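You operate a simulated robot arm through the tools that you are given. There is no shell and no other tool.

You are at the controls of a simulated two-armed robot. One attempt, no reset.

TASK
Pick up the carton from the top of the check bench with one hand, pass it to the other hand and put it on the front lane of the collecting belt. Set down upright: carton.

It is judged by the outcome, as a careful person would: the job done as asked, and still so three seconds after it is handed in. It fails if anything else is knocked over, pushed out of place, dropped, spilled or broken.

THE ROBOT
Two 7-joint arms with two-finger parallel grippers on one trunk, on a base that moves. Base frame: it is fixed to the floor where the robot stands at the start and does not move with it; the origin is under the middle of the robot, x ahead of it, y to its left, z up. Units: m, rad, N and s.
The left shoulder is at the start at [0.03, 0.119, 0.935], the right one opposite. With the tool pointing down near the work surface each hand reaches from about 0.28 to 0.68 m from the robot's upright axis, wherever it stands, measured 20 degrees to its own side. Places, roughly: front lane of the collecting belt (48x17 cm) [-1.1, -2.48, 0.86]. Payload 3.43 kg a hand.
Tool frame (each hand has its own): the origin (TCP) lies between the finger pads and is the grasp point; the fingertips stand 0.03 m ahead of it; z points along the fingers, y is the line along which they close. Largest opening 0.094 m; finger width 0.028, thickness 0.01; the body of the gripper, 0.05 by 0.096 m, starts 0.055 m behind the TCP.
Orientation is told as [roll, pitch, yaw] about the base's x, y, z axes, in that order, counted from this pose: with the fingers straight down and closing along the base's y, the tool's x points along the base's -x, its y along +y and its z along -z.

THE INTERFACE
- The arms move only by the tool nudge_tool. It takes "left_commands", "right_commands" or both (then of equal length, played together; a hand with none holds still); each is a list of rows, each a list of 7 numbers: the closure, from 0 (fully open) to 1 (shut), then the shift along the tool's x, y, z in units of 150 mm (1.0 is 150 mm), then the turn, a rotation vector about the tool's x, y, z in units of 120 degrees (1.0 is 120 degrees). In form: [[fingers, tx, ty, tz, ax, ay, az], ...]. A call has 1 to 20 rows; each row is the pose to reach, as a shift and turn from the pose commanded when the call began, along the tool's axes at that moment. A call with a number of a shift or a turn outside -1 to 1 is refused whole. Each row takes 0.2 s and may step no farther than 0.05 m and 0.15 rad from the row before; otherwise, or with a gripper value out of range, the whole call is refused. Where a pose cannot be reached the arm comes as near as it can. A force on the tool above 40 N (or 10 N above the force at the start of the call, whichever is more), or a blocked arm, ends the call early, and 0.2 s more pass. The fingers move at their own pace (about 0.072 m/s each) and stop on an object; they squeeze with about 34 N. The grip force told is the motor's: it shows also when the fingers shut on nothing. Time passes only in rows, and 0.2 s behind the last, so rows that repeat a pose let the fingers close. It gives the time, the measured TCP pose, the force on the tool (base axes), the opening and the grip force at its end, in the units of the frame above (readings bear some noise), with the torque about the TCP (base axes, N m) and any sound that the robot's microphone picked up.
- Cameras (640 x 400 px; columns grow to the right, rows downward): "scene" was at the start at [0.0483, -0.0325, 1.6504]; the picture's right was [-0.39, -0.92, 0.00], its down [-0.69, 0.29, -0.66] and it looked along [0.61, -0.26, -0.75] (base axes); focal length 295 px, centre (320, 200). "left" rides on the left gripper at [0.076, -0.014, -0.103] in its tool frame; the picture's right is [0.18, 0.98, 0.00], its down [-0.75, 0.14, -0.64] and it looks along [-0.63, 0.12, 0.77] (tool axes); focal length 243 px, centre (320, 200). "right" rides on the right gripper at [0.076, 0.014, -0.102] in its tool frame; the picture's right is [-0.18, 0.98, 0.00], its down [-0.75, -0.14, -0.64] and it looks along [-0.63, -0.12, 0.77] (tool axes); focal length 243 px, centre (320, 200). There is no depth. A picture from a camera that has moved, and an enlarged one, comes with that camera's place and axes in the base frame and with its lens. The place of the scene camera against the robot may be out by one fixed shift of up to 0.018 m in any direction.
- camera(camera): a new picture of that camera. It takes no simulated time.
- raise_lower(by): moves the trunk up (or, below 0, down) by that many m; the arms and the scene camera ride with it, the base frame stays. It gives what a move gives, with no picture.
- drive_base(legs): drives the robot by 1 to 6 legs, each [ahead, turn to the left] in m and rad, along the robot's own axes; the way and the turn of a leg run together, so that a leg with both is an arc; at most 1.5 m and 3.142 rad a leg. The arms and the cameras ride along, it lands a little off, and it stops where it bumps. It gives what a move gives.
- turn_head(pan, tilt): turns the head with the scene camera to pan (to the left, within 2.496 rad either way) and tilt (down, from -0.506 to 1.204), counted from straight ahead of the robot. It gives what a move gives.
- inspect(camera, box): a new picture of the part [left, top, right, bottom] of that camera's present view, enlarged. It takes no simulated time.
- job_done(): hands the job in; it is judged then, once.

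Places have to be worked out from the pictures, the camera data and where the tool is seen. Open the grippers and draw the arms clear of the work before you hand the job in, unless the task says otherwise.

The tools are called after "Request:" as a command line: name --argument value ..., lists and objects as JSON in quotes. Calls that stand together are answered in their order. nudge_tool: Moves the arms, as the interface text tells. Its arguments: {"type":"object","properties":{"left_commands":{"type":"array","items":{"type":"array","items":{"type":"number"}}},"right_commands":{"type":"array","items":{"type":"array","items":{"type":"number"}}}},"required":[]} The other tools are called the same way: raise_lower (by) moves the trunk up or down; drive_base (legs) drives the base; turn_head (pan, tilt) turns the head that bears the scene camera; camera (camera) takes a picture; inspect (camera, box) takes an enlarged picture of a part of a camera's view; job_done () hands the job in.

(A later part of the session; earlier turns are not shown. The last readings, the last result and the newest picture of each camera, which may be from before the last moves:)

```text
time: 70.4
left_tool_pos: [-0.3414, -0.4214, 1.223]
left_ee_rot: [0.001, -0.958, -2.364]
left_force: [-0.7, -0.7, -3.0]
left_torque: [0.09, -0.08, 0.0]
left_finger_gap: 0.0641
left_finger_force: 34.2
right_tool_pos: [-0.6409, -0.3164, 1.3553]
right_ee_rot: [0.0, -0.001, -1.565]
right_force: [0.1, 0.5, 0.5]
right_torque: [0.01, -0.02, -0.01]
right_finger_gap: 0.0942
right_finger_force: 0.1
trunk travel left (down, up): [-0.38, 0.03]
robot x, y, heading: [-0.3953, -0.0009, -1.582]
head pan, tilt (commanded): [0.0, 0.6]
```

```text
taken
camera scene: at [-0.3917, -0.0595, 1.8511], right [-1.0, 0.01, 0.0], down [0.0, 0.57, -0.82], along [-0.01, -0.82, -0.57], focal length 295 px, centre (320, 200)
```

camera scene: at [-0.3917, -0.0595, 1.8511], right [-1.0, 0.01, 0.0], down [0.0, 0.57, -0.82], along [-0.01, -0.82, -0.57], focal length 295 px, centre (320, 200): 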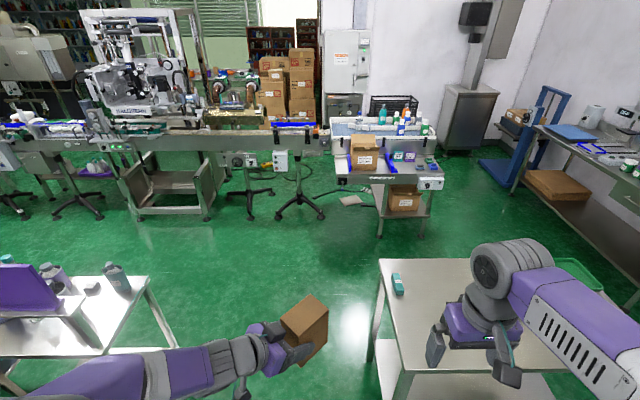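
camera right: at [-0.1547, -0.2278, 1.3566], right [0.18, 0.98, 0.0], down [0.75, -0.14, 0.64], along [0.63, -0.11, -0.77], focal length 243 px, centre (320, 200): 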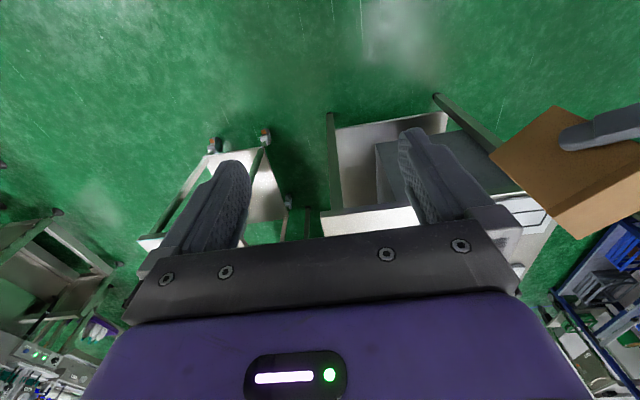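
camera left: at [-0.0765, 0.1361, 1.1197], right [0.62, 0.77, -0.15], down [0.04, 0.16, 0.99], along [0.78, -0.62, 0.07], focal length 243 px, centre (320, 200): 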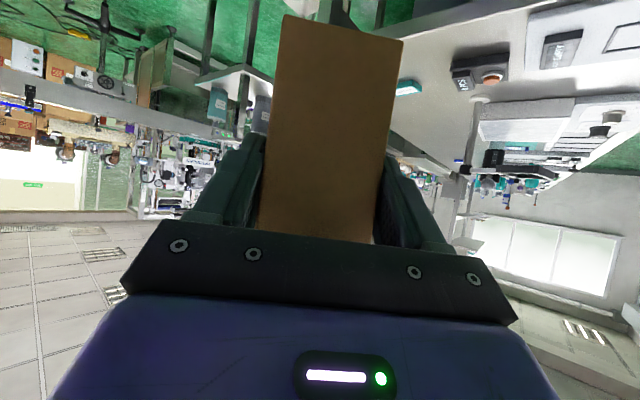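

The carton is steady (about 3 N on the left hand). I shift slightly left to stay clear of the tray table, then drive ahead to y≈-1.45.

Request:
drive_base --legs '[[0, 0.16], [0.6, 0], [0, -0.15]]'

Request:
turn_head --pan -0.5 --tilt 0.8

Request:
camera --camera "scene"

```text
time: 75.1
left_tool_pos: [-0.2305, -1.0105, 1.2227]
left_ee_rot: [0.0, -0.957, -2.334]
left_force: [-0.1, -0.2, -3.6]
left_torque: [0.09, -0.06, 0.02]
left_finger_gap: 0.0641
left_finger_force: 33.9
right_tool_pos: [-0.5341, -0.9145, 1.354]
right_ee_rot: [0.002, 0.0, -1.536]
right_force: [-0.5, 0.1, -0.5]
right_torque: [-0.02, -0.03, -0.03]
right_finger_gap: 0.0942
right_finger_force: 0.0
trunk travel left (down, up): [-0.38, 0.03]
robot x, y, heading: [-0.3024, -0.5905, -1.546]
head pan, tilt (commanded): [0.0, 0.6]
```

```text
time: 76.1
left_tool_pos: [-0.231, -1.0089, 1.2228]
left_ee_rot: [0.001, -0.958, -2.334]
left_force: [-0.1, 0.5, -4.7]
left_torque: [0.07, -0.06, 0.03]
left_finger_gap: 0.0642
left_finger_force: 34.2
right_tool_pos: [-0.5341, -0.9123, 1.3535]
right_ee_rot: [-0.001, 0.001, -1.536]
right_force: [0.1, 0.5, 0.0]
right_torque: [-0.01, -0.01, 0.02]
right_finger_gap: 0.0937
right_finger_force: 0.1
trunk travel left (down, up): [-0.38, 0.03]
robot x, y, heading: [-0.3018, -0.5889, -1.547]
head pan, tilt (commanded): [-0.499, 0.799]
```

```text
taken
camera scene: at [-0.3313, -0.6327, 1.8343], right [-0.89, 0.46, 0.0], down [0.33, 0.64, -0.7], along [-0.32, -0.62, -0.72], focal length 295 px, centre (320, 200)
```

scene: 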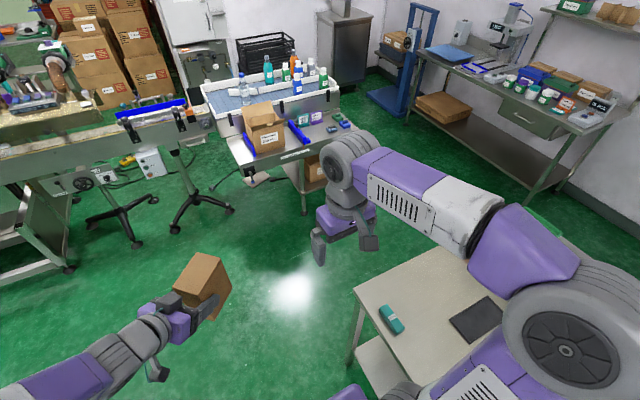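

Position (-0.302, -0.59), path ahead is clear. I drive on 0.85 m and then turn right to face along the packing table.

Request:
drive_base --legs '[[0.85, 0], [0, -1.6]]'

Request:
turn_head --pan 0.6 --tilt 0.6

Request:
camera --camera "scene"

Request:
turn_head --pan -0.3 --tilt 0.8

Request:
camera --camera "scene"

```text
time: 84.4
left_tool_pos: [-0.7011, -1.5029, 1.2231]
left_ee_rot: [-0.001, -0.958, 2.372]
left_force: [-0.6, 0.8, -3.8]
left_torque: [-0.09, -0.08, 0.02]
left_finger_gap: 0.0641
left_finger_force: 34.1
right_tool_pos: [-0.6027, -1.2011, 1.3543]
right_ee_rot: [-0.001, 0.0, -3.114]
right_force: [-0.5, 0.6, -0.6]
right_torque: [-0.01, 0.0, 0.0]
right_finger_gap: 0.094
right_finger_force: 0.0
trunk travel left (down, up): [-0.38, 0.03]
robot x, y, heading: [-0.278, -1.4377, -3.13]
head pan, tilt (commanded): [-0.499, 0.799]
```

```text
time: 85.8
left_tool_pos: [-0.7005, -1.503, 1.2233]
left_ee_rot: [0.0, -0.957, 2.372]
left_force: [-0.2, -0.1, -3.4]
left_torque: [-0.09, -0.06, 0.0]
left_finger_gap: 0.0642
left_finger_force: 33.4
right_tool_pos: [-0.6022, -1.1999, 1.3544]
right_ee_rot: [-0.001, 0.0, -3.114]
right_force: [-0.5, -0.4, -0.3]
right_torque: [0.05, -0.01, 0.03]
right_finger_gap: 0.0939
right_finger_force: 0.0
trunk travel left (down, up): [-0.38, 0.03]
robot x, y, heading: [-0.2784, -1.4361, -3.127]
head pan, tilt (commanded): [0.6, 0.6]
```

```text
taken
camera scene: at [-0.3162, -1.4893, 1.8512], right [-0.58, 0.82, 0.0], down [0.46, 0.33, -0.82], along [-0.67, -0.48, -0.57], focal length 295 px, centre (320, 200)
```

scene: 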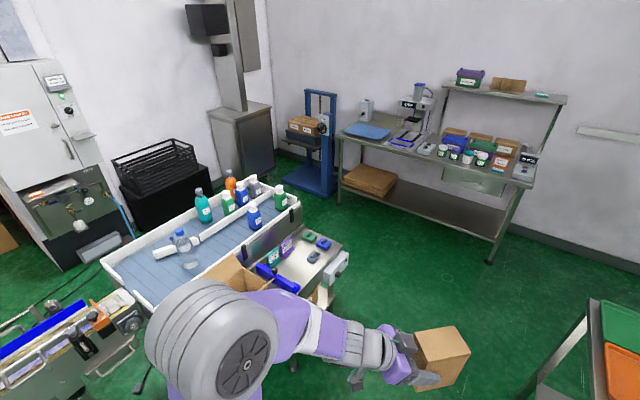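

```text
time: 87.0
left_tool_pos: [-0.7008, -1.5026, 1.2221]
left_ee_rot: [0.001, -0.959, 2.372]
left_force: [-0.4, 0.1, -3.4]
left_torque: [-0.11, -0.1, 0.01]
left_finger_gap: 0.0642
left_finger_force: 33.5
right_tool_pos: [-0.6028, -1.2006, 1.3537]
right_ee_rot: [0.0, 0.0, -3.112]
right_force: [0.1, -0.6, -0.4]
right_torque: [0.02, -0.04, -0.03]
right_finger_gap: 0.0941
right_finger_force: 0.0
trunk travel left (down, up): [-0.38, 0.03]
robot x, y, heading: [-0.2793, -1.4375, -3.128]
head pan, tilt (commanded): [-0.3, 0.799]
```

```text
taken
camera scene: at [-0.3213, -1.4158, 1.8343], right [0.28, 0.96, 0.0], down [0.69, -0.2, -0.7], along [-0.67, 0.2, -0.72], focal length 295 px, centre (320, 200)
```

scene: 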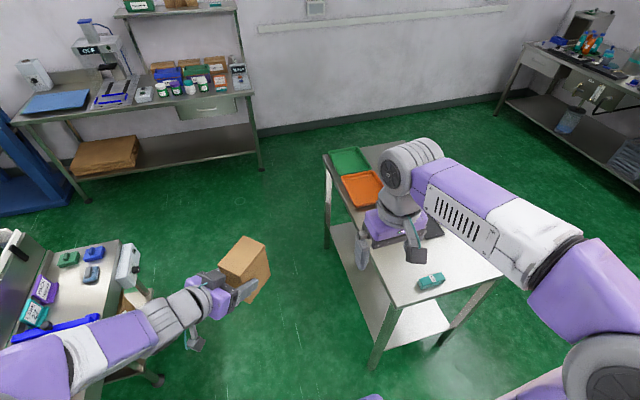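

From here the belt's two lanes are visible. I look at it in detail before moving on.

Request:
turn_head --pan 0.75 --tilt 0.6

Request:
inspect --camera "scene" --box '[150, 160, 410, 330]'

```text
time: 88.2
left_tool_pos: [-0.7015, -1.5021, 1.2225]
left_ee_rot: [0.001, -0.956, 2.372]
left_force: [1.8, -0.2, -3.9]
left_torque: [-0.07, -0.11, 0.01]
left_finger_gap: 0.0643
left_finger_force: 34.3
right_tool_pos: [-0.6034, -1.2003, 1.3542]
right_ee_rot: [-0.001, -0.001, -3.114]
right_force: [-0.2, 0.1, 0.0]
right_torque: [0.0, 0.02, 0.01]
right_finger_gap: 0.0938
right_finger_force: 0.0
trunk travel left (down, up): [-0.38, 0.03]
robot x, y, heading: [-0.2775, -1.4397, -3.126]
head pan, tilt (commanded): [0.75, 0.6]
```

```text
2.35 times, centred on (280, 245) of scene
camera zoom: at [-0.3078, -1.4995, 1.8512], right [-0.69, 0.72, 0.0], down [0.41, 0.39, -0.82], along [-0.6, -0.57, -0.57], focal length 695 px, centre (414, 94)
```

zoom: 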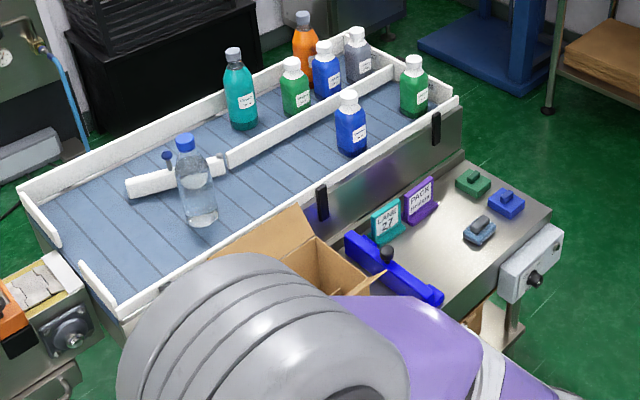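

The front lane lies between the front rail (y≈-2.39) and the divider (y≈-2.57); a blue bottle stands near x≈-1.09 and a green one near -1.29, a clear one near x≈-0.74, so the free spot is around x≈-0.96. I drive ahead 0.87 m along the aisle.

Request:
drive_base --legs '[[0.87, 0]]'

Request:
turn_head --pan 1.3 --tilt 0.75

Request:
camera --camera "scene"

```text
time: 92.9
left_tool_pos: [-1.576, -1.5086, 1.2248]
left_ee_rot: [0.0, -0.958, 2.364]
left_force: [-0.5, 0.0, -3.6]
left_torque: [-0.07, -0.08, -0.02]
left_finger_gap: 0.064
left_finger_force: 34.1
right_tool_pos: [-1.4757, -1.2068, 1.3545]
right_ee_rot: [0.0, 0.001, -3.121]
right_force: [0.3, -0.8, 0.3]
right_torque: [-0.05, -0.01, -0.01]
right_finger_gap: 0.0939
right_finger_force: 0.1
trunk travel left (down, up): [-0.38, 0.03]
robot x, y, heading: [-1.1556, -1.4436, -3.135]
head pan, tilt (commanded): [0.75, 0.6]
```

```text
time: 93.8
left_tool_pos: [-1.5767, -1.5089, 1.2235]
left_ee_rot: [0.002, -0.955, 2.364]
left_force: [-0.2, 0.3, -4.0]
left_torque: [-0.08, -0.1, -0.02]
left_finger_gap: 0.0641
left_finger_force: 33.9
right_tool_pos: [-1.4761, -1.2076, 1.3544]
right_ee_rot: [-0.001, 0.0, -3.121]
right_force: [-0.2, 0.8, 0.4]
right_torque: [0.02, 0.01, -0.02]
right_finger_gap: 0.0942
right_finger_force: 0.0
trunk travel left (down, up): [-0.38, 0.03]
robot x, y, heading: [-1.1522, -1.4483, -3.134]
head pan, tilt (commanded): [1.3, 0.75]
```

```text
taken
camera scene: at [-1.1402, -1.528, 1.8383], right [-0.97, 0.26, 0.0], down [0.18, 0.66, -0.73], along [-0.19, -0.71, -0.68], focal length 295 px, centre (320, 200)
```

scene: 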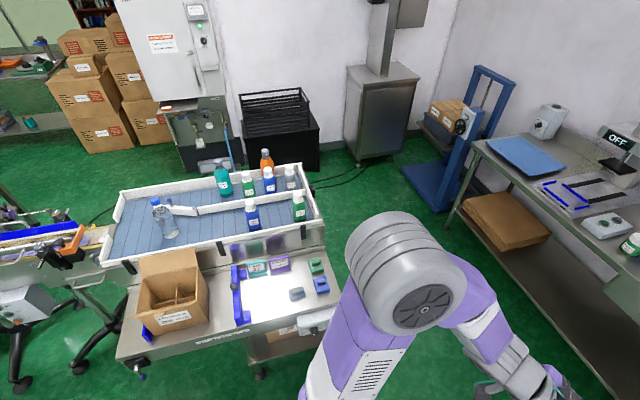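

Good view now. I enlarge the packing table and belt to measure positions precisely.

Request:
inspect --camera "scene" --box '[95, 150, 345, 310]'

Request:
inspect --camera "scene" --box '[110, 300, 360, 400]'

```text
2.50 times, centred on (220, 230) of scene
camera zoom: at [-1.1402, -1.528, 1.8383], right [-0.97, 0.26, 0.0], down [0.18, 0.66, -0.73], along [-0.19, -0.71, -0.68], focal length 738 px, centre (570, 125)
```

zoom: 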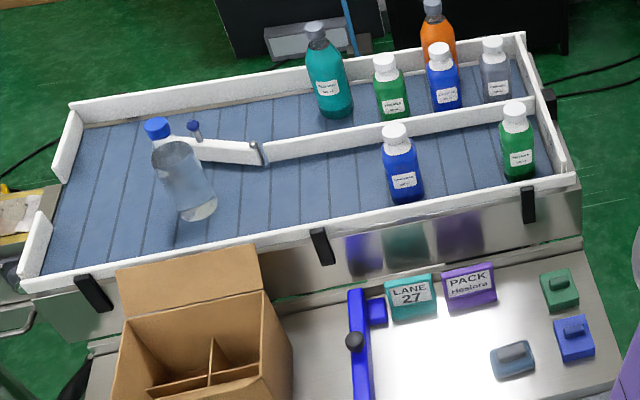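

```text
2.56 times, centred on (235, 350) of scene
camera zoom: at [-1.1402, -1.528, 1.8383], right [-0.97, 0.26, 0.0], down [0.18, 0.66, -0.73], along [-0.19, -0.71, -0.68], focal length 756 px, centre (538, -184)
```

zoom: 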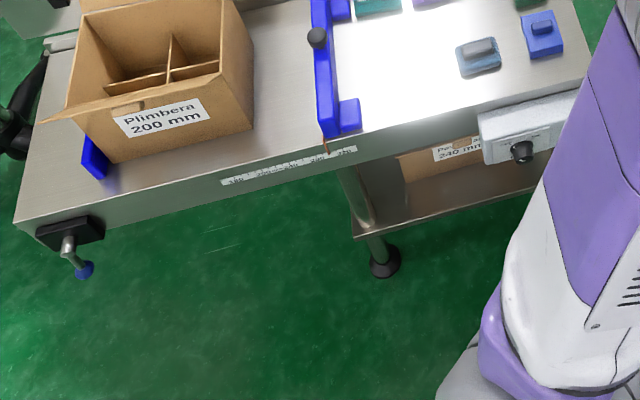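

Measured: carton box on the packing table ends at x≈-0.845, blue bottle at (-1.085, -2.445), divider at y≈-2.58, front rail inner face y≈-2.38, table front edge y≈-2.10. Target spot for the carton: about (-0.95, -2.475). I turn left to face the belt.

Request:
drive_base --legs '[[0, 1.563]]'

Request:
turn_head --pan 0.0 --tilt 0.9

Request:
camera --camera "scene"

```text
time: 98.2
left_tool_pos: [-1.0785, -1.8662, 1.2234]
left_ee_rot: [-0.001, -0.957, -2.315]
left_force: [0.3, -0.4, -2.9]
left_torque: [0.07, -0.11, 0.0]
left_finger_gap: 0.0641
left_finger_force: 34.1
right_tool_pos: [-1.3835, -1.7761, 1.3542]
right_ee_rot: [0.001, 0.0, -1.518]
right_force: [-0.2, -0.3, 0.5]
right_torque: [-0.01, 0.01, 0.01]
right_finger_gap: 0.0943
right_finger_force: 0.1
trunk travel left (down, up): [-0.38, 0.03]
robot x, y, heading: [-1.1545, -1.4462, -1.535]
head pan, tilt (commanded): [1.3, 0.75]
```

```text
time: 99.6
left_tool_pos: [-1.0778, -1.8664, 1.2236]
left_ee_rot: [0.0, -0.956, -2.313]
left_force: [0.1, 0.5, -2.6]
left_torque: [0.09, -0.08, 0.02]
left_finger_gap: 0.0642
left_finger_force: 34.2
right_tool_pos: [-1.383, -1.7752, 1.3551]
right_ee_rot: [-0.001, -0.001, -1.516]
right_force: [0.1, 0.5, 0.1]
right_torque: [-0.01, 0.0, -0.01]
right_finger_gap: 0.0941
right_finger_force: 0.0
trunk travel left (down, up): [-0.38, 0.03]
robot x, y, heading: [-1.1537, -1.4478, -1.53]
head pan, tilt (commanded): [0.0, 0.901]
```

```text
taken
camera scene: at [-1.1464, -1.494, 1.8264], right [-1.0, -0.04, 0.0], down [-0.03, 0.78, -0.62], along [0.03, -0.62, -0.78], focal length 295 px, centre (320, 200)
```

scene: 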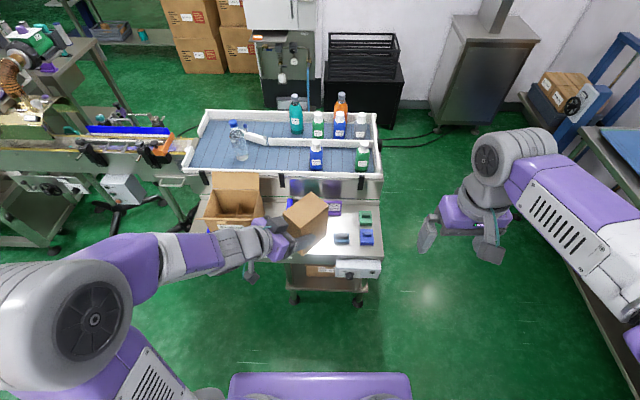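

Facing the belt now. I turn the left hand so it points nearly straight at the belt (12° toward +x) and shift it 11 cm to the robot's left, still high above everything.

Request:
nudge_tool --left_commands '[[1, 0.041, 0.077, -0.058, -0.0532, 0, -0.0373], [1, 0.082, 0.154, -0.116, -0.1064, 0, -0.0747], [1, 0.123, 0.231, -0.174, -0.1596, 0, -0.112], [1, 0.163, 0.309, -0.232, -0.2129, 0, -0.1494], [1, 0.204, 0.386, -0.29, -0.2661, 0, -0.1867], [1, 0.245, 0.463, -0.348, -0.3193, 0, -0.2241], [1, 0.286, 0.54, -0.406, -0.3725, 0, -0.2614], [1, 0.286, 0.54, -0.406, -0.3725, 0, -0.2614]]'

Request:
camera --camera "scene"

Request:
camera --camera "left"

```text
time: 101.4
left_tool_pos: [-0.9663, -1.8658, 1.2243]
left_ee_rot: [0.0, -0.957, -1.36]
left_force: [0.6, -0.3, -3.7]
left_torque: [0.14, 0.08, 0.04]
left_finger_gap: 0.0642
left_finger_force: 33.6
left hand out of reach, approached as far as the arm can: row 5, 6
right_tool_pos: [-1.3807, -1.7763, 1.3548]
right_ee_rot: [0.0, -0.001, -1.516]
right_force: [-0.3, -0.1, -0.1]
right_torque: [0.02, -0.01, 0.01]
right_finger_gap: 0.0941
right_finger_force: 0.1
trunk travel left (down, up): [-0.38, 0.03]
robot x, y, heading: [-1.1529, -1.4488, -1.528]
head pan, tilt (commanded): [0.0, 0.901]
```

```text
taken
camera scene: at [-1.1456, -1.494, 1.8264], right [-1.0, -0.04, 0.0], down [-0.03, 0.78, -0.62], along [0.02, -0.62, -0.78], focal length 295 px, centre (320, 200)
```

scene: 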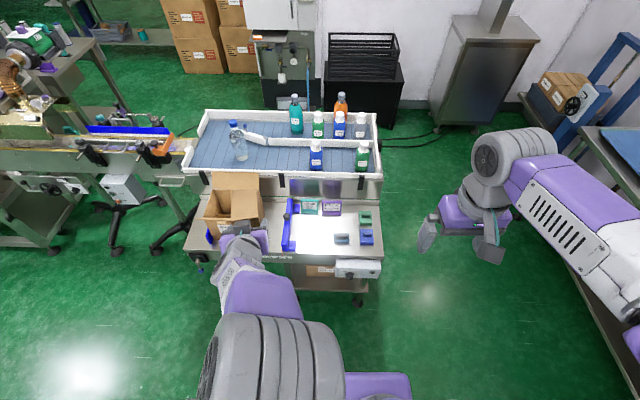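

```text
taken
camera left: at [-1.0071, -1.7444, 1.2209], right [0.94, 0.31, -0.15], down [0.12, 0.12, 0.99], along [0.32, -0.94, 0.07], focal length 243 px, centre (320, 200)
```

left: 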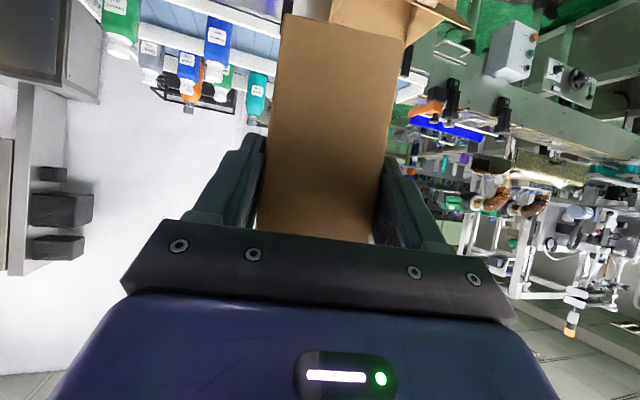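

The arm reached the pose (its elbow swung up, which is fine and keeps it above obstacles). The carton looks upright in the left camera. I drive forward 0.28 m toward the packing table's front edge.

Request:
drive_base --legs '[[0.28, 0]]'

Request:
camera --camera "scene"

Request:
camera --camera "right"

```text
time: 103.4
left_tool_pos: [-0.9525, -2.1449, 1.2242]
left_ee_rot: [0.001, -0.954, -1.355]
left_force: [-0.3, -0.1, -4.1]
left_torque: [0.14, 0.02, 0.01]
left_finger_gap: 0.0641
left_finger_force: 34.2
right_tool_pos: [-1.3665, -2.0587, 1.3537]
right_ee_rot: [-0.001, -0.002, -1.508]
right_force: [-0.4, -0.7, 0.8]
right_torque: [0.0, -0.01, 0.0]
right_finger_gap: 0.0937
right_finger_force: 0.0
trunk travel left (down, up): [-0.38, 0.03]
robot x, y, heading: [-1.1417, -1.7304, -1.521]
head pan, tilt (commanded): [0.0, 0.901]
```

```text
taken
camera scene: at [-1.1331, -1.7751, 1.8264], right [-1.0, -0.05, 0.0], down [-0.04, 0.78, -0.62], along [0.03, -0.62, -0.78], focal length 295 px, centre (320, 200)
```

scene: 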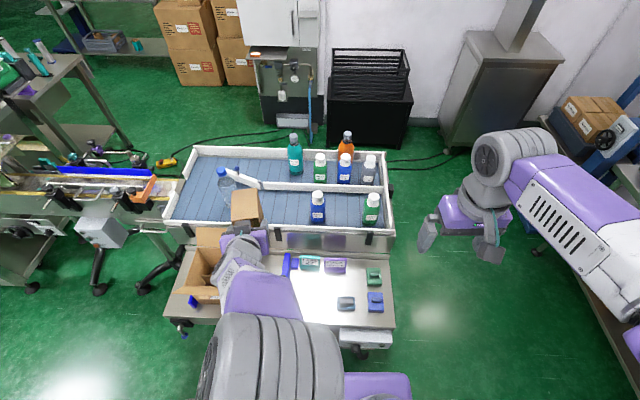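

```text
taken
camera right: at [-1.3564, -1.9816, 1.4569], right [0.99, -0.12, 0.0], down [-0.09, -0.76, 0.64], along [-0.08, -0.64, -0.77], focal length 243 px, centre (320, 200)
```

right: 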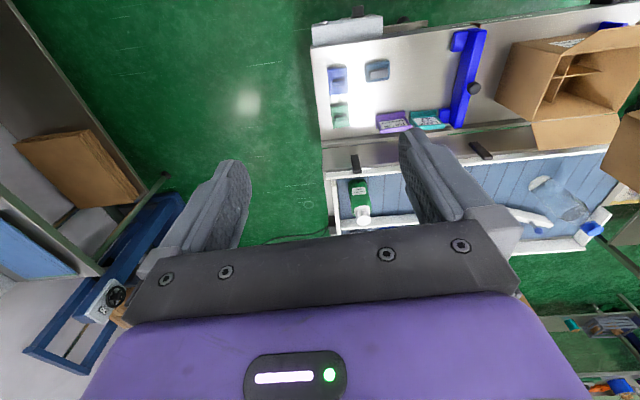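

The robot stands at (-1.142, -1.730), front gap fine. I extend the left arm toward the lane at the present safe height, first 15 cm.

Request:
nudge_tool --left_commands '[[1, -0.138, -0.057, 0.195, 0, 0, 0], [1, -0.276, -0.114, 0.389, 0, 0, 0], [1, -0.413, -0.17, 0.584, 0, 0, 0], [1, -0.551, -0.227, 0.778, 0, 0, 0], [1, -0.551, -0.227, 0.778, 0, 0, 0]]'

Request:
camera --camera "scene"

```text
time: 104.6
left_tool_pos: [-0.954, -2.2918, 1.2226]
left_ee_rot: [0.002, -0.956, -1.354]
left_force: [0.1, 0.2, -4.4]
left_torque: [0.13, 0.05, 0.02]
left_finger_gap: 0.0641
left_finger_force: 33.9
right_tool_pos: [-1.3663, -2.0574, 1.3549]
right_ee_rot: [0.002, -0.002, -1.508]
right_force: [0.1, 0.3, 1.1]
right_torque: [0.02, 0.01, 0.02]
right_finger_gap: 0.094
right_finger_force: 0.1
trunk travel left (down, up): [-0.38, 0.03]
robot x, y, heading: [-1.1408, -1.7266, -1.519]
head pan, tilt (commanded): [0.0, 0.901]
```

```text
taken
camera scene: at [-1.1328, -1.7739, 1.8264], right [-1.0, -0.05, 0.0], down [-0.04, 0.78, -0.62], along [0.03, -0.62, -0.78], focal length 295 px, centre (320, 200)
```

scene: 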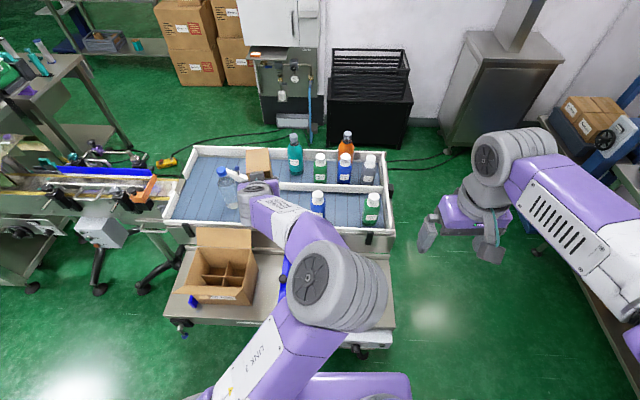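

The arm extends cleanly above the belt. I extend the remaining ~15 cm to be directly above the target spot.

Request:
nudge_tool --left_commands '[[1, -0.138, -0.058, 0.195, 0, 0, 0], [1, -0.275, -0.117, 0.389, 0, 0, 0], [1, -0.413, -0.176, 0.583, 0, 0, 0], [1, -0.55, -0.234, 0.777, 0, 0, 0], [1, -0.55, -0.234, 0.777, 0, 0, 0]]'

Request:
camera --camera "scene"

Request:
camera --camera "left"

Request:
camera --camera "right"

```text
time: 105.8
left_tool_pos: [-0.9578, -2.437, 1.2255]
left_ee_rot: [0.002, -0.956, -1.355]
left_force: [-0.3, 0.5, -3.5]
left_torque: [0.13, 0.05, -0.01]
left_finger_gap: 0.0641
left_finger_force: 34.1
right_tool_pos: [-1.3666, -2.0585, 1.355]
right_ee_rot: [0.001, -0.002, -1.507]
right_force: [0.7, 0.4, 0.5]
right_torque: [0.02, 0.02, -0.01]
right_finger_gap: 0.0939
right_finger_force: 0.0
trunk travel left (down, up): [-0.38, 0.03]
robot x, y, heading: [-1.1415, -1.727, -1.523]
head pan, tilt (commanded): [0.0, 0.901]
```

```text
taken
camera scene: at [-1.1332, -1.7739, 1.8265], right [-1.0, -0.05, 0.0], down [-0.04, 0.78, -0.62], along [0.03, -0.62, -0.78], focal length 295 px, centre (320, 200)
```

scene: 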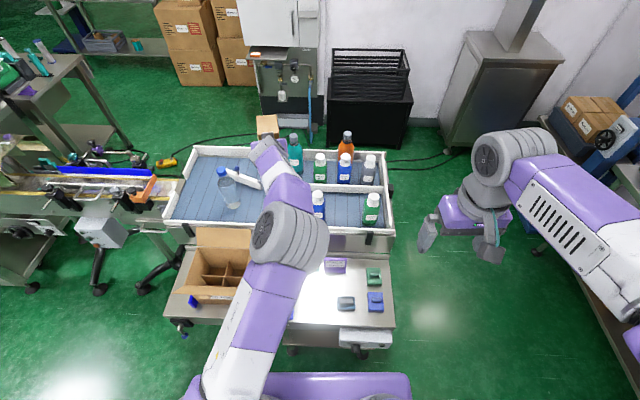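

```text
taken
camera left: at [-0.998, -2.3165, 1.2224], right [0.94, 0.32, -0.15], down [0.12, 0.12, 0.99], along [0.33, -0.94, 0.07], focal length 243 px, centre (320, 200)
```

left: 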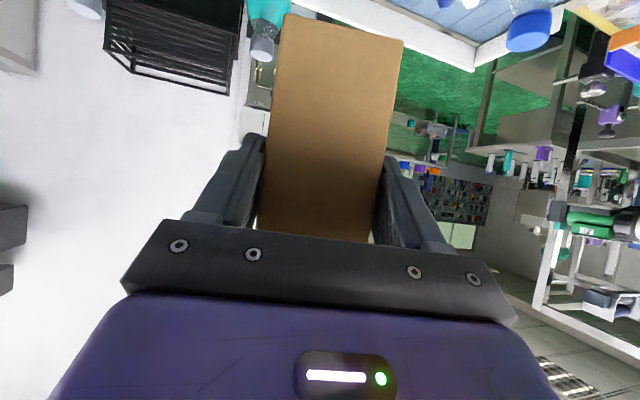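

```text
taken
camera right: at [-1.3565, -1.9806, 1.457], right [0.99, -0.12, 0.0], down [-0.09, -0.76, 0.64], along [-0.08, -0.64, -0.77], focal length 243 px, centre (320, 200)
```

right: 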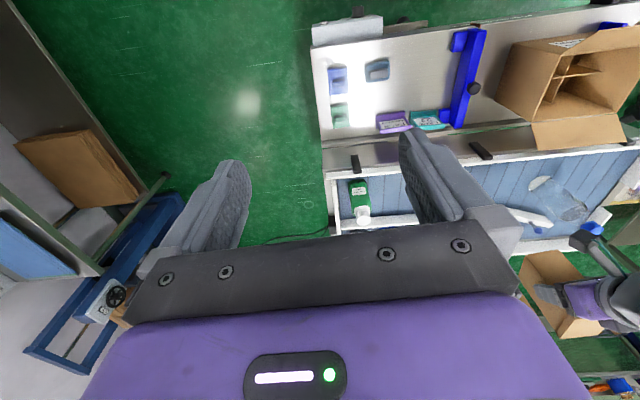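

The carton is now above the target. To watch the set-down, I close the empty right fingers and yaw the right hand about 0.35 rad so its camera sees the free lane spot, without coming nearer to the left arm.

Request:
nudge_tool --right_commands '[[0.5, 0, 0, 0, 0, 0, -0.056], [1, 0, 0, 0, 0, 0, -0.112], [1, 0, 0, 0, 0, 0, -0.167], [1, 0, 0, 0, 0, 0, -0.167], [1, 0, 0, 0, 0, 0, -0.167]]'

Request:
camera --camera "right"

```text
time: 107.0
left_tool_pos: [-0.9577, -2.4387, 1.2256]
left_ee_rot: [0.002, -0.957, -1.354]
left_force: [-0.5, 0.9, -3.2]
left_torque: [0.11, 0.01, 0.02]
left_finger_gap: 0.0643
left_finger_force: 33.8
right_tool_pos: [-1.3656, -2.0588, 1.3534]
right_ee_rot: [0.001, -0.001, -1.158]
right_force: [0.8, 0.3, 0.4]
right_torque: [-0.01, 0.01, 0.0]
right_finger_gap: 0.0002
right_finger_force: 33.0
trunk travel left (down, up): [-0.38, 0.03]
robot x, y, heading: [-1.1422, -1.7268, -1.52]
head pan, tilt (commanded): [0.0, 0.901]
```

```text
taken
camera right: at [-1.3826, -1.9833, 1.4568], right [0.97, 0.23, 0.0], down [0.17, -0.75, 0.64], along [0.15, -0.63, -0.77], focal length 243 px, centre (320, 200)
```

right: 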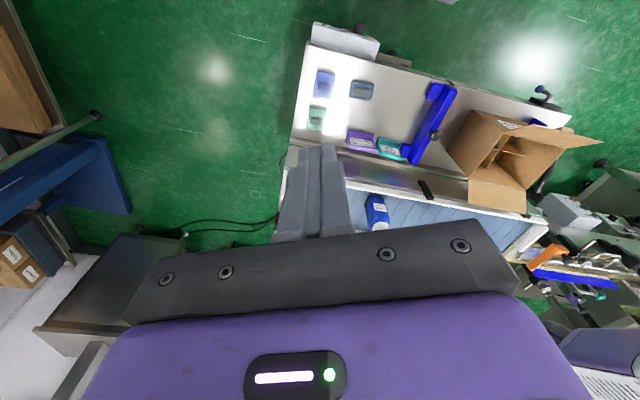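

The blue bottle and the free part of the lane are visible. I enlarge to measure the bottle and rail from this calibrated camera.

Request:
inspect --camera "right" --box '[335, 150, 555, 260]'

Request:
inspect --camera "scene" --box '[150, 90, 400, 250]'

```text
2.91 times, centred on (445, 205) of right
camera zoom: at [-1.3826, -1.9833, 1.4568], right [0.97, 0.23, 0.0], down [0.17, -0.75, 0.64], along [0.15, -0.63, -0.77], focal length 706 px, centre (-44, 186)
```

zoom: 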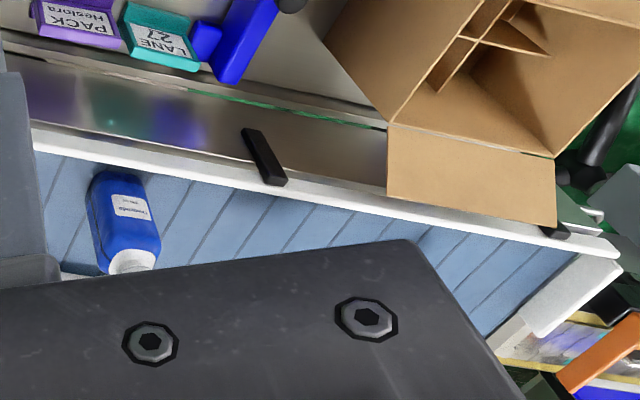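

```text
2.50 times, centred on (275, 170) of scene
camera zoom: at [-1.1331, -1.7755, 1.8264], right [-1.0, -0.05, 0.0], down [-0.04, 0.78, -0.62], along [0.03, -0.62, -0.78], focal length 738 px, centre (432, 275)
```

zoom: 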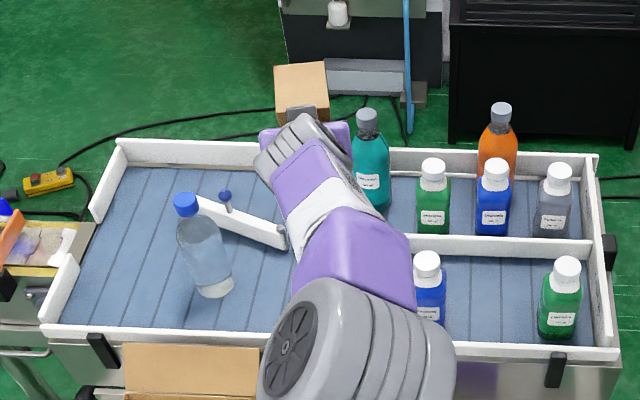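

Blue bottle centre is about (-1.092, -2.437), front rail inner face y≈-2.37, a rail clamp at x≈-0.98 and the packing carton's flap ends at x≈-0.87. I shift the carton target to about (-0.972, -2.468) so that hand and wrist camera clear all of these, then lower the trunk 0.18 m.

Request:
nudge_tool --left_commands '[[1, 0.022, -0.068, -0.03, 0, 0, 0], [1, 0.044, -0.136, -0.061, 0, 0, 0], [1, 0.044, -0.136, -0.061, 0, 0, 0]]'

Request:
raise_lower --by -0.18

Request:
camera --camera "scene"

Request:
camera --camera "right"

Request:
camera --camera "left"

```text
time: 107.8
left_tool_pos: [-0.9784, -2.432, 1.2252]
left_ee_rot: [0.001, -0.957, -1.353]
left_force: [0.3, 1.0, -2.5]
left_torque: [0.13, 0.04, 0.0]
left_finger_gap: 0.0643
left_finger_force: 34.0
right_tool_pos: [-1.3654, -2.059, 1.354]
right_ee_rot: [0.0, -0.001, -1.157]
right_force: [-0.3, 0.1, 0.0]
right_torque: [0.02, 0.01, 0.04]
right_finger_gap: 0.0001
right_finger_force: 32.9
trunk travel left (down, up): [-0.38, 0.03]
robot x, y, heading: [-1.1437, -1.7256, -1.525]
head pan, tilt (commanded): [0.0, 0.901]
```

```text
time: 109.8
left_tool_pos: [-0.9799, -2.4319, 1.044]
left_ee_rot: [0.003, -0.957, -1.353]
left_force: [0.1, 0.7, -3.2]
left_torque: [0.15, 0.03, -0.01]
left_finger_gap: 0.0641
left_finger_force: 34.0
right_tool_pos: [-1.3659, -2.059, 1.1752]
right_ee_rot: [-0.001, -0.002, -1.157]
right_force: [0.7, -0.7, -0.4]
right_torque: [-0.01, 0.0, 0.01]
right_finger_gap: 0.0001
right_finger_force: 32.6
trunk travel left (down, up): [-0.2, 0.21]
robot x, y, heading: [-1.1393, -1.728, -1.514]
head pan, tilt (commanded): [0.0, 0.901]
```

```text
taken
camera scene: at [-1.1331, -1.7752, 1.6465], right [-1.0, -0.05, 0.0], down [-0.04, 0.78, -0.62], along [0.03, -0.62, -0.78], focal length 295 px, centre (320, 200)
```

scene: 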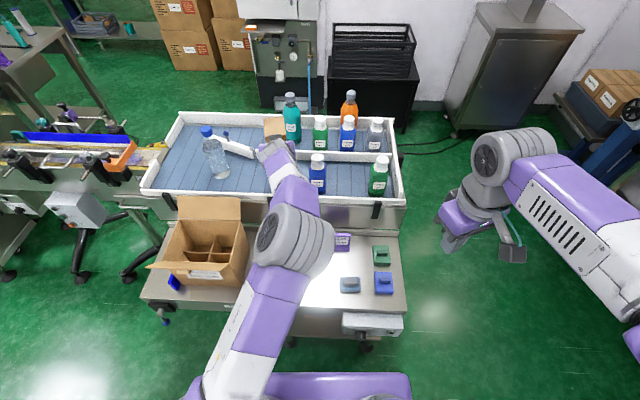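

```text
taken
camera right: at [-1.3826, -1.983, 1.277], right [0.97, 0.23, 0.0], down [0.17, -0.75, 0.64], along [0.15, -0.63, -0.77], focal length 243 px, centre (320, 200)
```

right: 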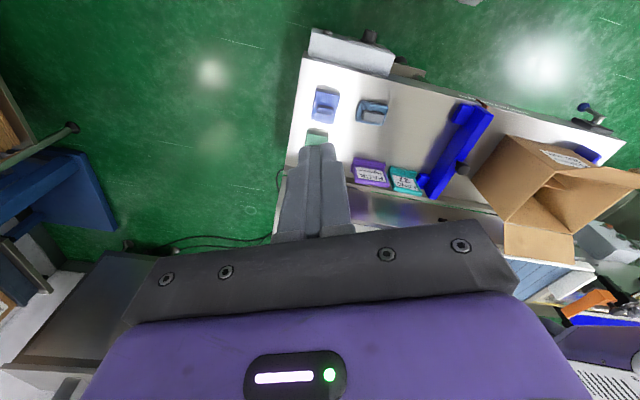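

```text
taken
camera left: at [-1.0197, -2.3108, 1.0414], right [0.94, 0.32, -0.15], down [0.12, 0.12, 0.99], along [0.33, -0.94, 0.07], focal length 243 px, centre (320, 200)
```

left: 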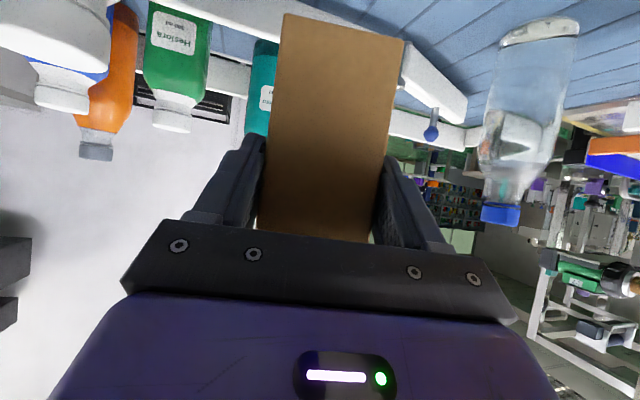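

The carton is about 10 cm above the belt. I check its position over the lane with enlarged scene and left views.

Request:
inspect --camera "scene" --box '[190, 90, 350, 220]'

Request:
inspect --camera "left" --box '[0, 0, 640, 240]'

```text
3.08 times, centred on (270, 155) of scene
camera zoom: at [-1.1331, -1.7752, 1.6465], right [-1.0, -0.05, 0.0], down [-0.04, 0.78, -0.62], along [0.03, -0.62, -0.78], focal length 909 px, centre (474, 338)
```

zoom: 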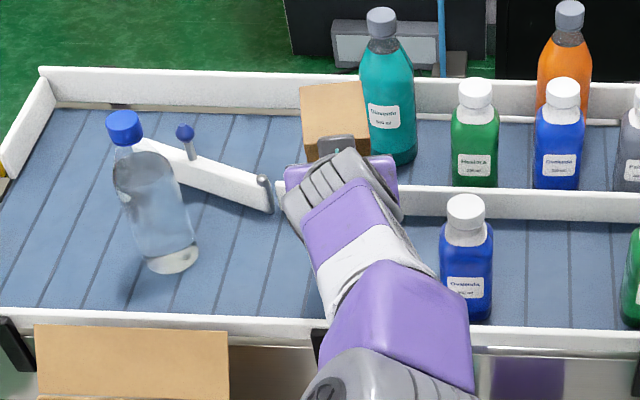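

```text
1.00 times, centred on (320, 120) of left (not enlarged: the box is as wide or as high as the picture)
camera zoom: at [-1.0197, -2.3108, 1.0414], right [0.94, 0.32, -0.15], down [0.12, 0.12, 0.99], along [0.33, -0.94, 0.07], focal length 243 px, centre (320, 280)
```

zoom: 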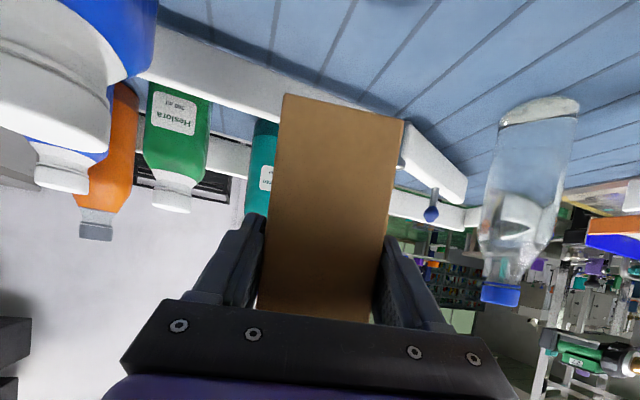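

The carton hangs over the free lane section, clear of the bottles, divider (y≈-2.60) and rails. I lower the arm 9 cm, leaving about 1.5 cm to the belt.

Request:
nudge_tool --left_commands '[[1, 0.1, 0, 0.07, 0, 0, 0], [1, 0.2, 0, 0.14, 0, 0, 0], [1, 0.3, 0, 0.211, 0, 0, 0], [1, 0.4, 0, 0.282, 0, 0, 0], [1, 0.49, 0, 0.345, 0, 0, 0], [1, 0.49, 0, 0.345, 0, 0, 0]]'

Request:
inspect --camera "scene" --box '[190, 90, 350, 220]'

Request:
camera --camera "left"

```text
time: 111.2
left_tool_pos: [-0.9798, -2.4323, 0.9543]
left_ee_rot: [0.004, -0.956, -1.355]
left_force: [0.0, -0.2, -2.9]
left_torque: [0.16, 0.04, 0.02]
left_finger_gap: 0.0644
left_finger_force: 33.5
right_tool_pos: [-1.3652, -2.0582, 1.1747]
right_ee_rot: [-0.001, -0.003, -1.159]
right_force: [-0.5, 1.1, -0.5]
right_torque: [0.03, -0.02, 0.02]
right_finger_gap: 0.0
right_finger_force: 32.8
trunk travel left (down, up): [-0.2, 0.21]
robot x, y, heading: [-1.1425, -1.7261, -1.522]
head pan, tilt (commanded): [0.0, 0.901]
```

```text
3.08 times, centred on (270, 155) of scene
camera zoom: at [-1.1332, -1.7751, 1.6464], right [-1.0, -0.05, 0.0], down [-0.04, 0.78, -0.62], along [0.03, -0.62, -0.78], focal length 909 px, centre (474, 338)
```

zoom: 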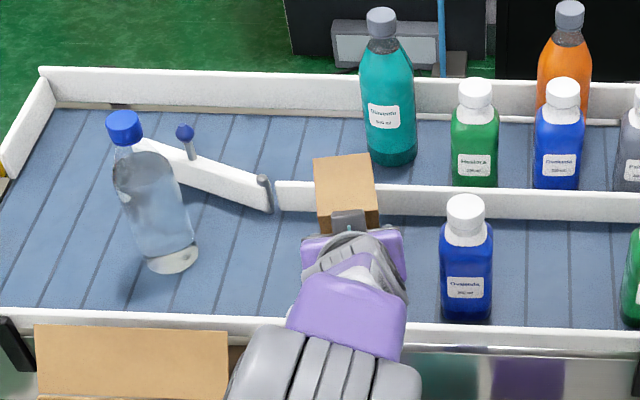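

```text
taken
camera left: at [-1.0201, -2.3111, 0.9503], right [0.94, 0.32, -0.15], down [0.12, 0.12, 0.99], along [0.33, -0.94, 0.07], focal length 243 px, centre (320, 200)
```

left: 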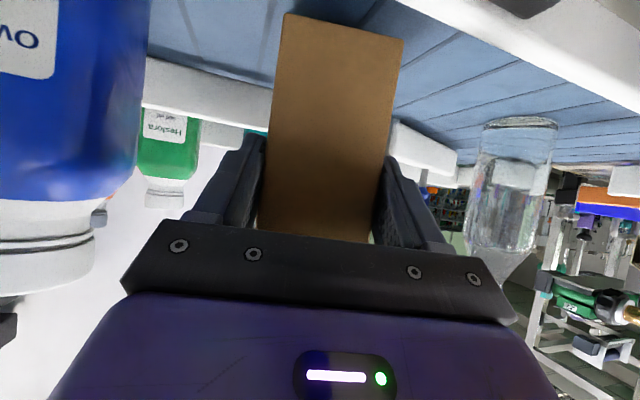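

The carton sits in front of the divider and left of the blue bottle, about 2 cm above the belt. I lower slowly by 1.2 cm and watch the force.

Request:
nudge_tool --left_commands '[[1, 0.022, 0, 0.0154, 0, 0, 0], [1, 0.044, 0, 0.0307, 0, 0, 0], [1, 0.0654, 0, 0.0461, 0, 0, 0], [1, 0.0654, 0, 0.0461, 0, 0, 0]]'

Request:
inspect --camera "left" --box '[240, 0, 460, 140]'

```text
time: 112.2
left_tool_pos: [-0.9793, -2.4315, 0.9434]
left_ee_rot: [0.003, -0.958, -1.356]
left_force: [0.0, -0.2, -3.5]
left_torque: [0.12, 0.01, 0.03]
left_finger_gap: 0.0641
left_finger_force: 34.5
right_tool_pos: [-1.3655, -2.0578, 1.1759]
right_ee_rot: [0.002, -0.001, -1.157]
right_force: [0.0, 0.7, -1.0]
right_torque: [-0.02, -0.01, 0.01]
right_finger_gap: 0.0001
right_finger_force: 33.2
trunk travel left (down, up): [-0.2, 0.21]
robot x, y, heading: [-1.143, -1.7295, -1.52]
head pan, tilt (commanded): [0.0, 0.901]
```

```text
2.86 times, centred on (350, 70) of left
camera zoom: at [-1.0201, -2.3106, 0.9392], right [0.94, 0.32, -0.15], down [0.12, 0.12, 0.99], along [0.33, -0.94, 0.07], focal length 693 px, centre (234, 571)
```

zoom: 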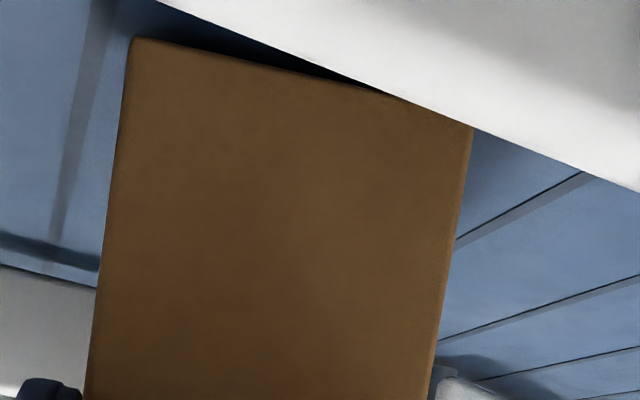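

No contact yet at TCP z 0.943; the shadow gap under the carton is small. I lower in finer steps.

Request:
nudge_tool --left_commands '[[1, 0.011, 0, 0.0077, 0, 0, 0], [1, 0.022, 0, 0.0154, 0, 0, 0], [1, 0.022, 0, 0.0154, 0, 0, 0]]'

Request:
nudge_tool --left_commands '[[1, 0.008, 0, 0.0058, 0, 0, 0], [1, 0.016, 0, 0.0115, 0, 0, 0], [1, 0.016, 0, 0.0115, 0, 0, 0]]'

Request:
inspect --camera "left" --box '[240, 0, 460, 140]'

```text
time: 113.0
left_tool_pos: [-0.9799, -2.4312, 0.9392]
left_ee_rot: [0.004, -0.956, -1.355]
left_force: [-1.0, 0.7, -3.1]
left_torque: [0.11, 0.03, -0.04]
left_finger_gap: 0.0645
left_finger_force: 34.2
right_tool_pos: [-1.3658, -2.0599, 1.174]
right_ee_rot: [-0.001, -0.001, -1.157]
right_force: [0.9, -0.6, 0.2]
right_torque: [0.01, 0.02, 0.03]
right_finger_gap: 0.0
right_finger_force: 33.4
trunk travel left (down, up): [-0.2, 0.21]
robot x, y, heading: [-1.1419, -1.7295, -1.517]
head pan, tilt (commanded): [0.0, 0.901]
```

```text
time: 113.8
left_tool_pos: [-0.9782, -2.4324, 0.9383]
left_ee_rot: [-0.001, -0.959, -1.353]
left_force: [-0.3, 1.6, 4.5]
left_torque: [-0.45, 0.16, -0.08]
left_finger_gap: 0.064
left_finger_force: 33.6
right_tool_pos: [-1.3664, -2.0583, 1.1744]
right_ee_rot: [-0.001, -0.001, -1.157]
right_force: [0.2, -0.3, 0.7]
right_torque: [-0.02, 0.01, 0.02]
right_finger_gap: 0.0
right_finger_force: 33.3
trunk travel left (down, up): [-0.2, 0.21]
robot x, y, heading: [-1.1408, -1.7288, -1.521]
head pan, tilt (commanded): [0.0, 0.901]
```

```text
2.86 times, centred on (350, 70) of left
camera zoom: at [-1.0201, -2.311, 0.9337], right [0.94, 0.32, -0.15], down [0.12, 0.12, 0.99], along [0.33, -0.94, 0.08], focal length 693 px, centre (234, 571)
```

zoom: 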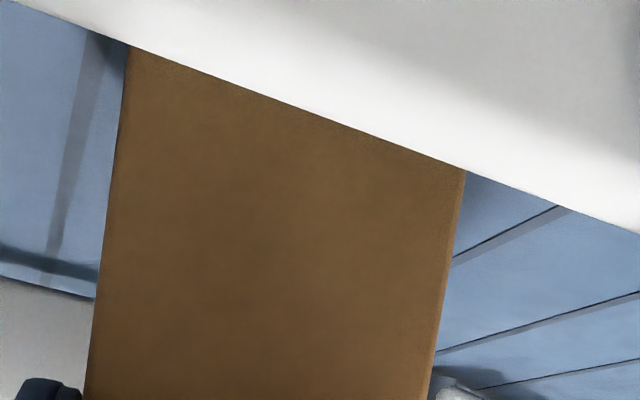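

The force changed from -3 N to +4.5 N: the carton's far bottom edge has touched the belt at TCP z 0.938. It's essentially level, so I open the left fingers gently to let it settle.

Request:
nudge_tool --left_commands '[[0.6, 0, 0, 0, 0, 0, 0], [0.35, 0, 0, 0, 0, 0, 0], [0.25, 0, 0, 0, 0, 0, 0], [0.2, 0, 0, 0, 0, 0, 0], [0.2, 0, 0, 0, 0, 0, 0]]'

Request:
camera --camera "left"

Request:
inspect --camera "scene" --box '[190, 90, 350, 220]'

```text
time: 115.0
left_tool_pos: [-0.9797, -2.4327, 0.9358]
left_ee_rot: [0.002, -0.955, -1.355]
left_force: [0.2, -0.4, -0.6]
left_torque: [0.04, 0.02, -0.01]
left_finger_gap: 0.075
left_finger_force: 0.1
right_tool_pos: [-1.366, -2.0585, 1.1746]
right_ee_rot: [0.001, -0.004, -1.158]
right_force: [0.5, 0.6, -0.2]
right_torque: [0.01, 0.0, 0.02]
right_finger_gap: 0.0
right_finger_force: 33.4
trunk travel left (down, up): [-0.2, 0.21]
robot x, y, heading: [-1.1439, -1.7287, -1.521]
head pan, tilt (commanded): [0.0, 0.901]
```

```text
taken
camera left: at [-1.0199, -2.3107, 0.9322], right [0.94, 0.32, -0.15], down [0.12, 0.12, 0.99], along [0.33, -0.94, 0.07], focal length 243 px, centre (320, 200)
```

left: 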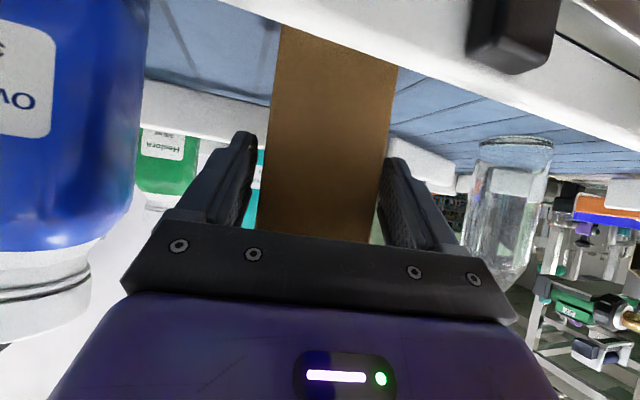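

```text
3.08 times, centred on (270, 155) of scene
camera zoom: at [-1.1333, -1.7748, 1.6464], right [-1.0, -0.05, 0.0], down [-0.04, 0.78, -0.62], along [0.03, -0.62, -0.78], focal length 909 px, centre (474, 338)
```

zoom: 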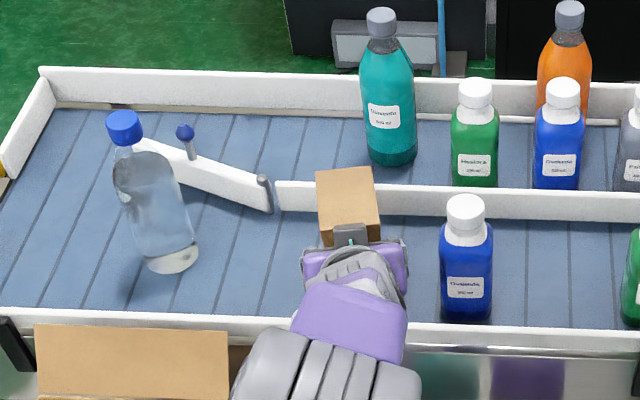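

The carton stands free on the lane (gap 0.075 m, no force). I open a bit more and withdraw the left hand straight back along its tool axis (back and up).

Request:
nudge_tool --left_commands '[[0.1, 0, 0, 0, 0, 0, 0], [0.1, 0, 0, 0, 0, 0, 0], [0.1, 0, 0, -0.1, 0, 0, 0], [0.1, 0, 0, -0.25, 0, 0, 0], [0.1, 0, 0, -0.45, 0, 0, 0], [0.1, 0, 0, -0.7, 0, 0, 0], [0.1, 0, 0, -0.95, 0, 0, 0], [0.1, 0, 0, -0.95, 0, 0, 0]]'

Request:
camera --camera "left"

Request:
inspect --camera "scene" --box '[190, 90, 350, 220]'

```text
time: 116.8
left_tool_pos: [-1.005, -2.3211, 1.0166]
left_ee_rot: [0.002, -0.956, -1.353]
left_force: [0.4, -0.5, 0.5]
left_torque: [-0.05, 0.01, 0.02]
left_finger_gap: 0.0844
left_finger_force: 0.0
right_tool_pos: [-1.3659, -2.0597, 1.1747]
right_ee_rot: [0.002, 0.0, -1.157]
right_force: [0.3, 0.8, -0.3]
right_torque: [0.03, -0.03, -0.04]
right_finger_gap: 0.0003
right_finger_force: 32.8
trunk travel left (down, up): [-0.2, 0.21]
robot x, y, heading: [-1.1434, -1.7279, -1.525]
head pan, tilt (commanded): [0.0, 0.901]
```

```text
taken
camera left: at [-1.045, -2.1991, 1.0142], right [0.94, 0.32, -0.15], down [0.12, 0.12, 0.99], along [0.33, -0.94, 0.07], focal length 243 px, centre (320, 200)
```

left: 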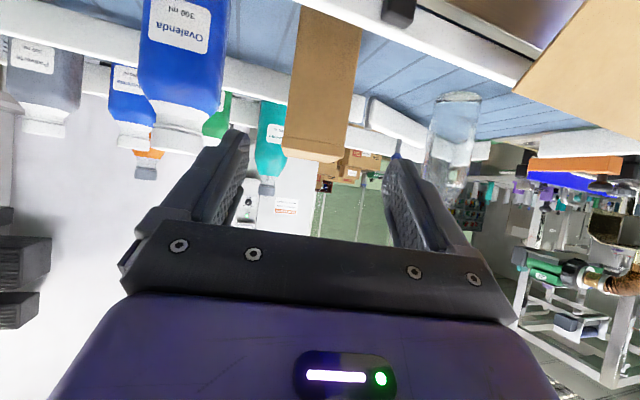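

```text
3.08 times, centred on (270, 155) of scene
camera zoom: at [-1.133, -1.7757, 1.6464], right [-1.0, -0.05, 0.0], down [-0.04, 0.78, -0.62], along [0.03, -0.62, -0.78], focal length 909 px, centre (474, 338)
```

zoom: 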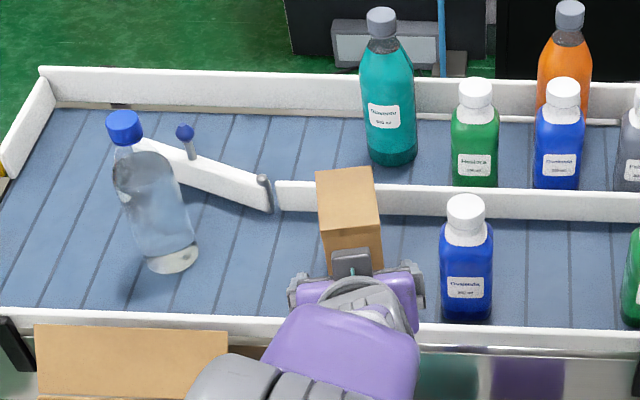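

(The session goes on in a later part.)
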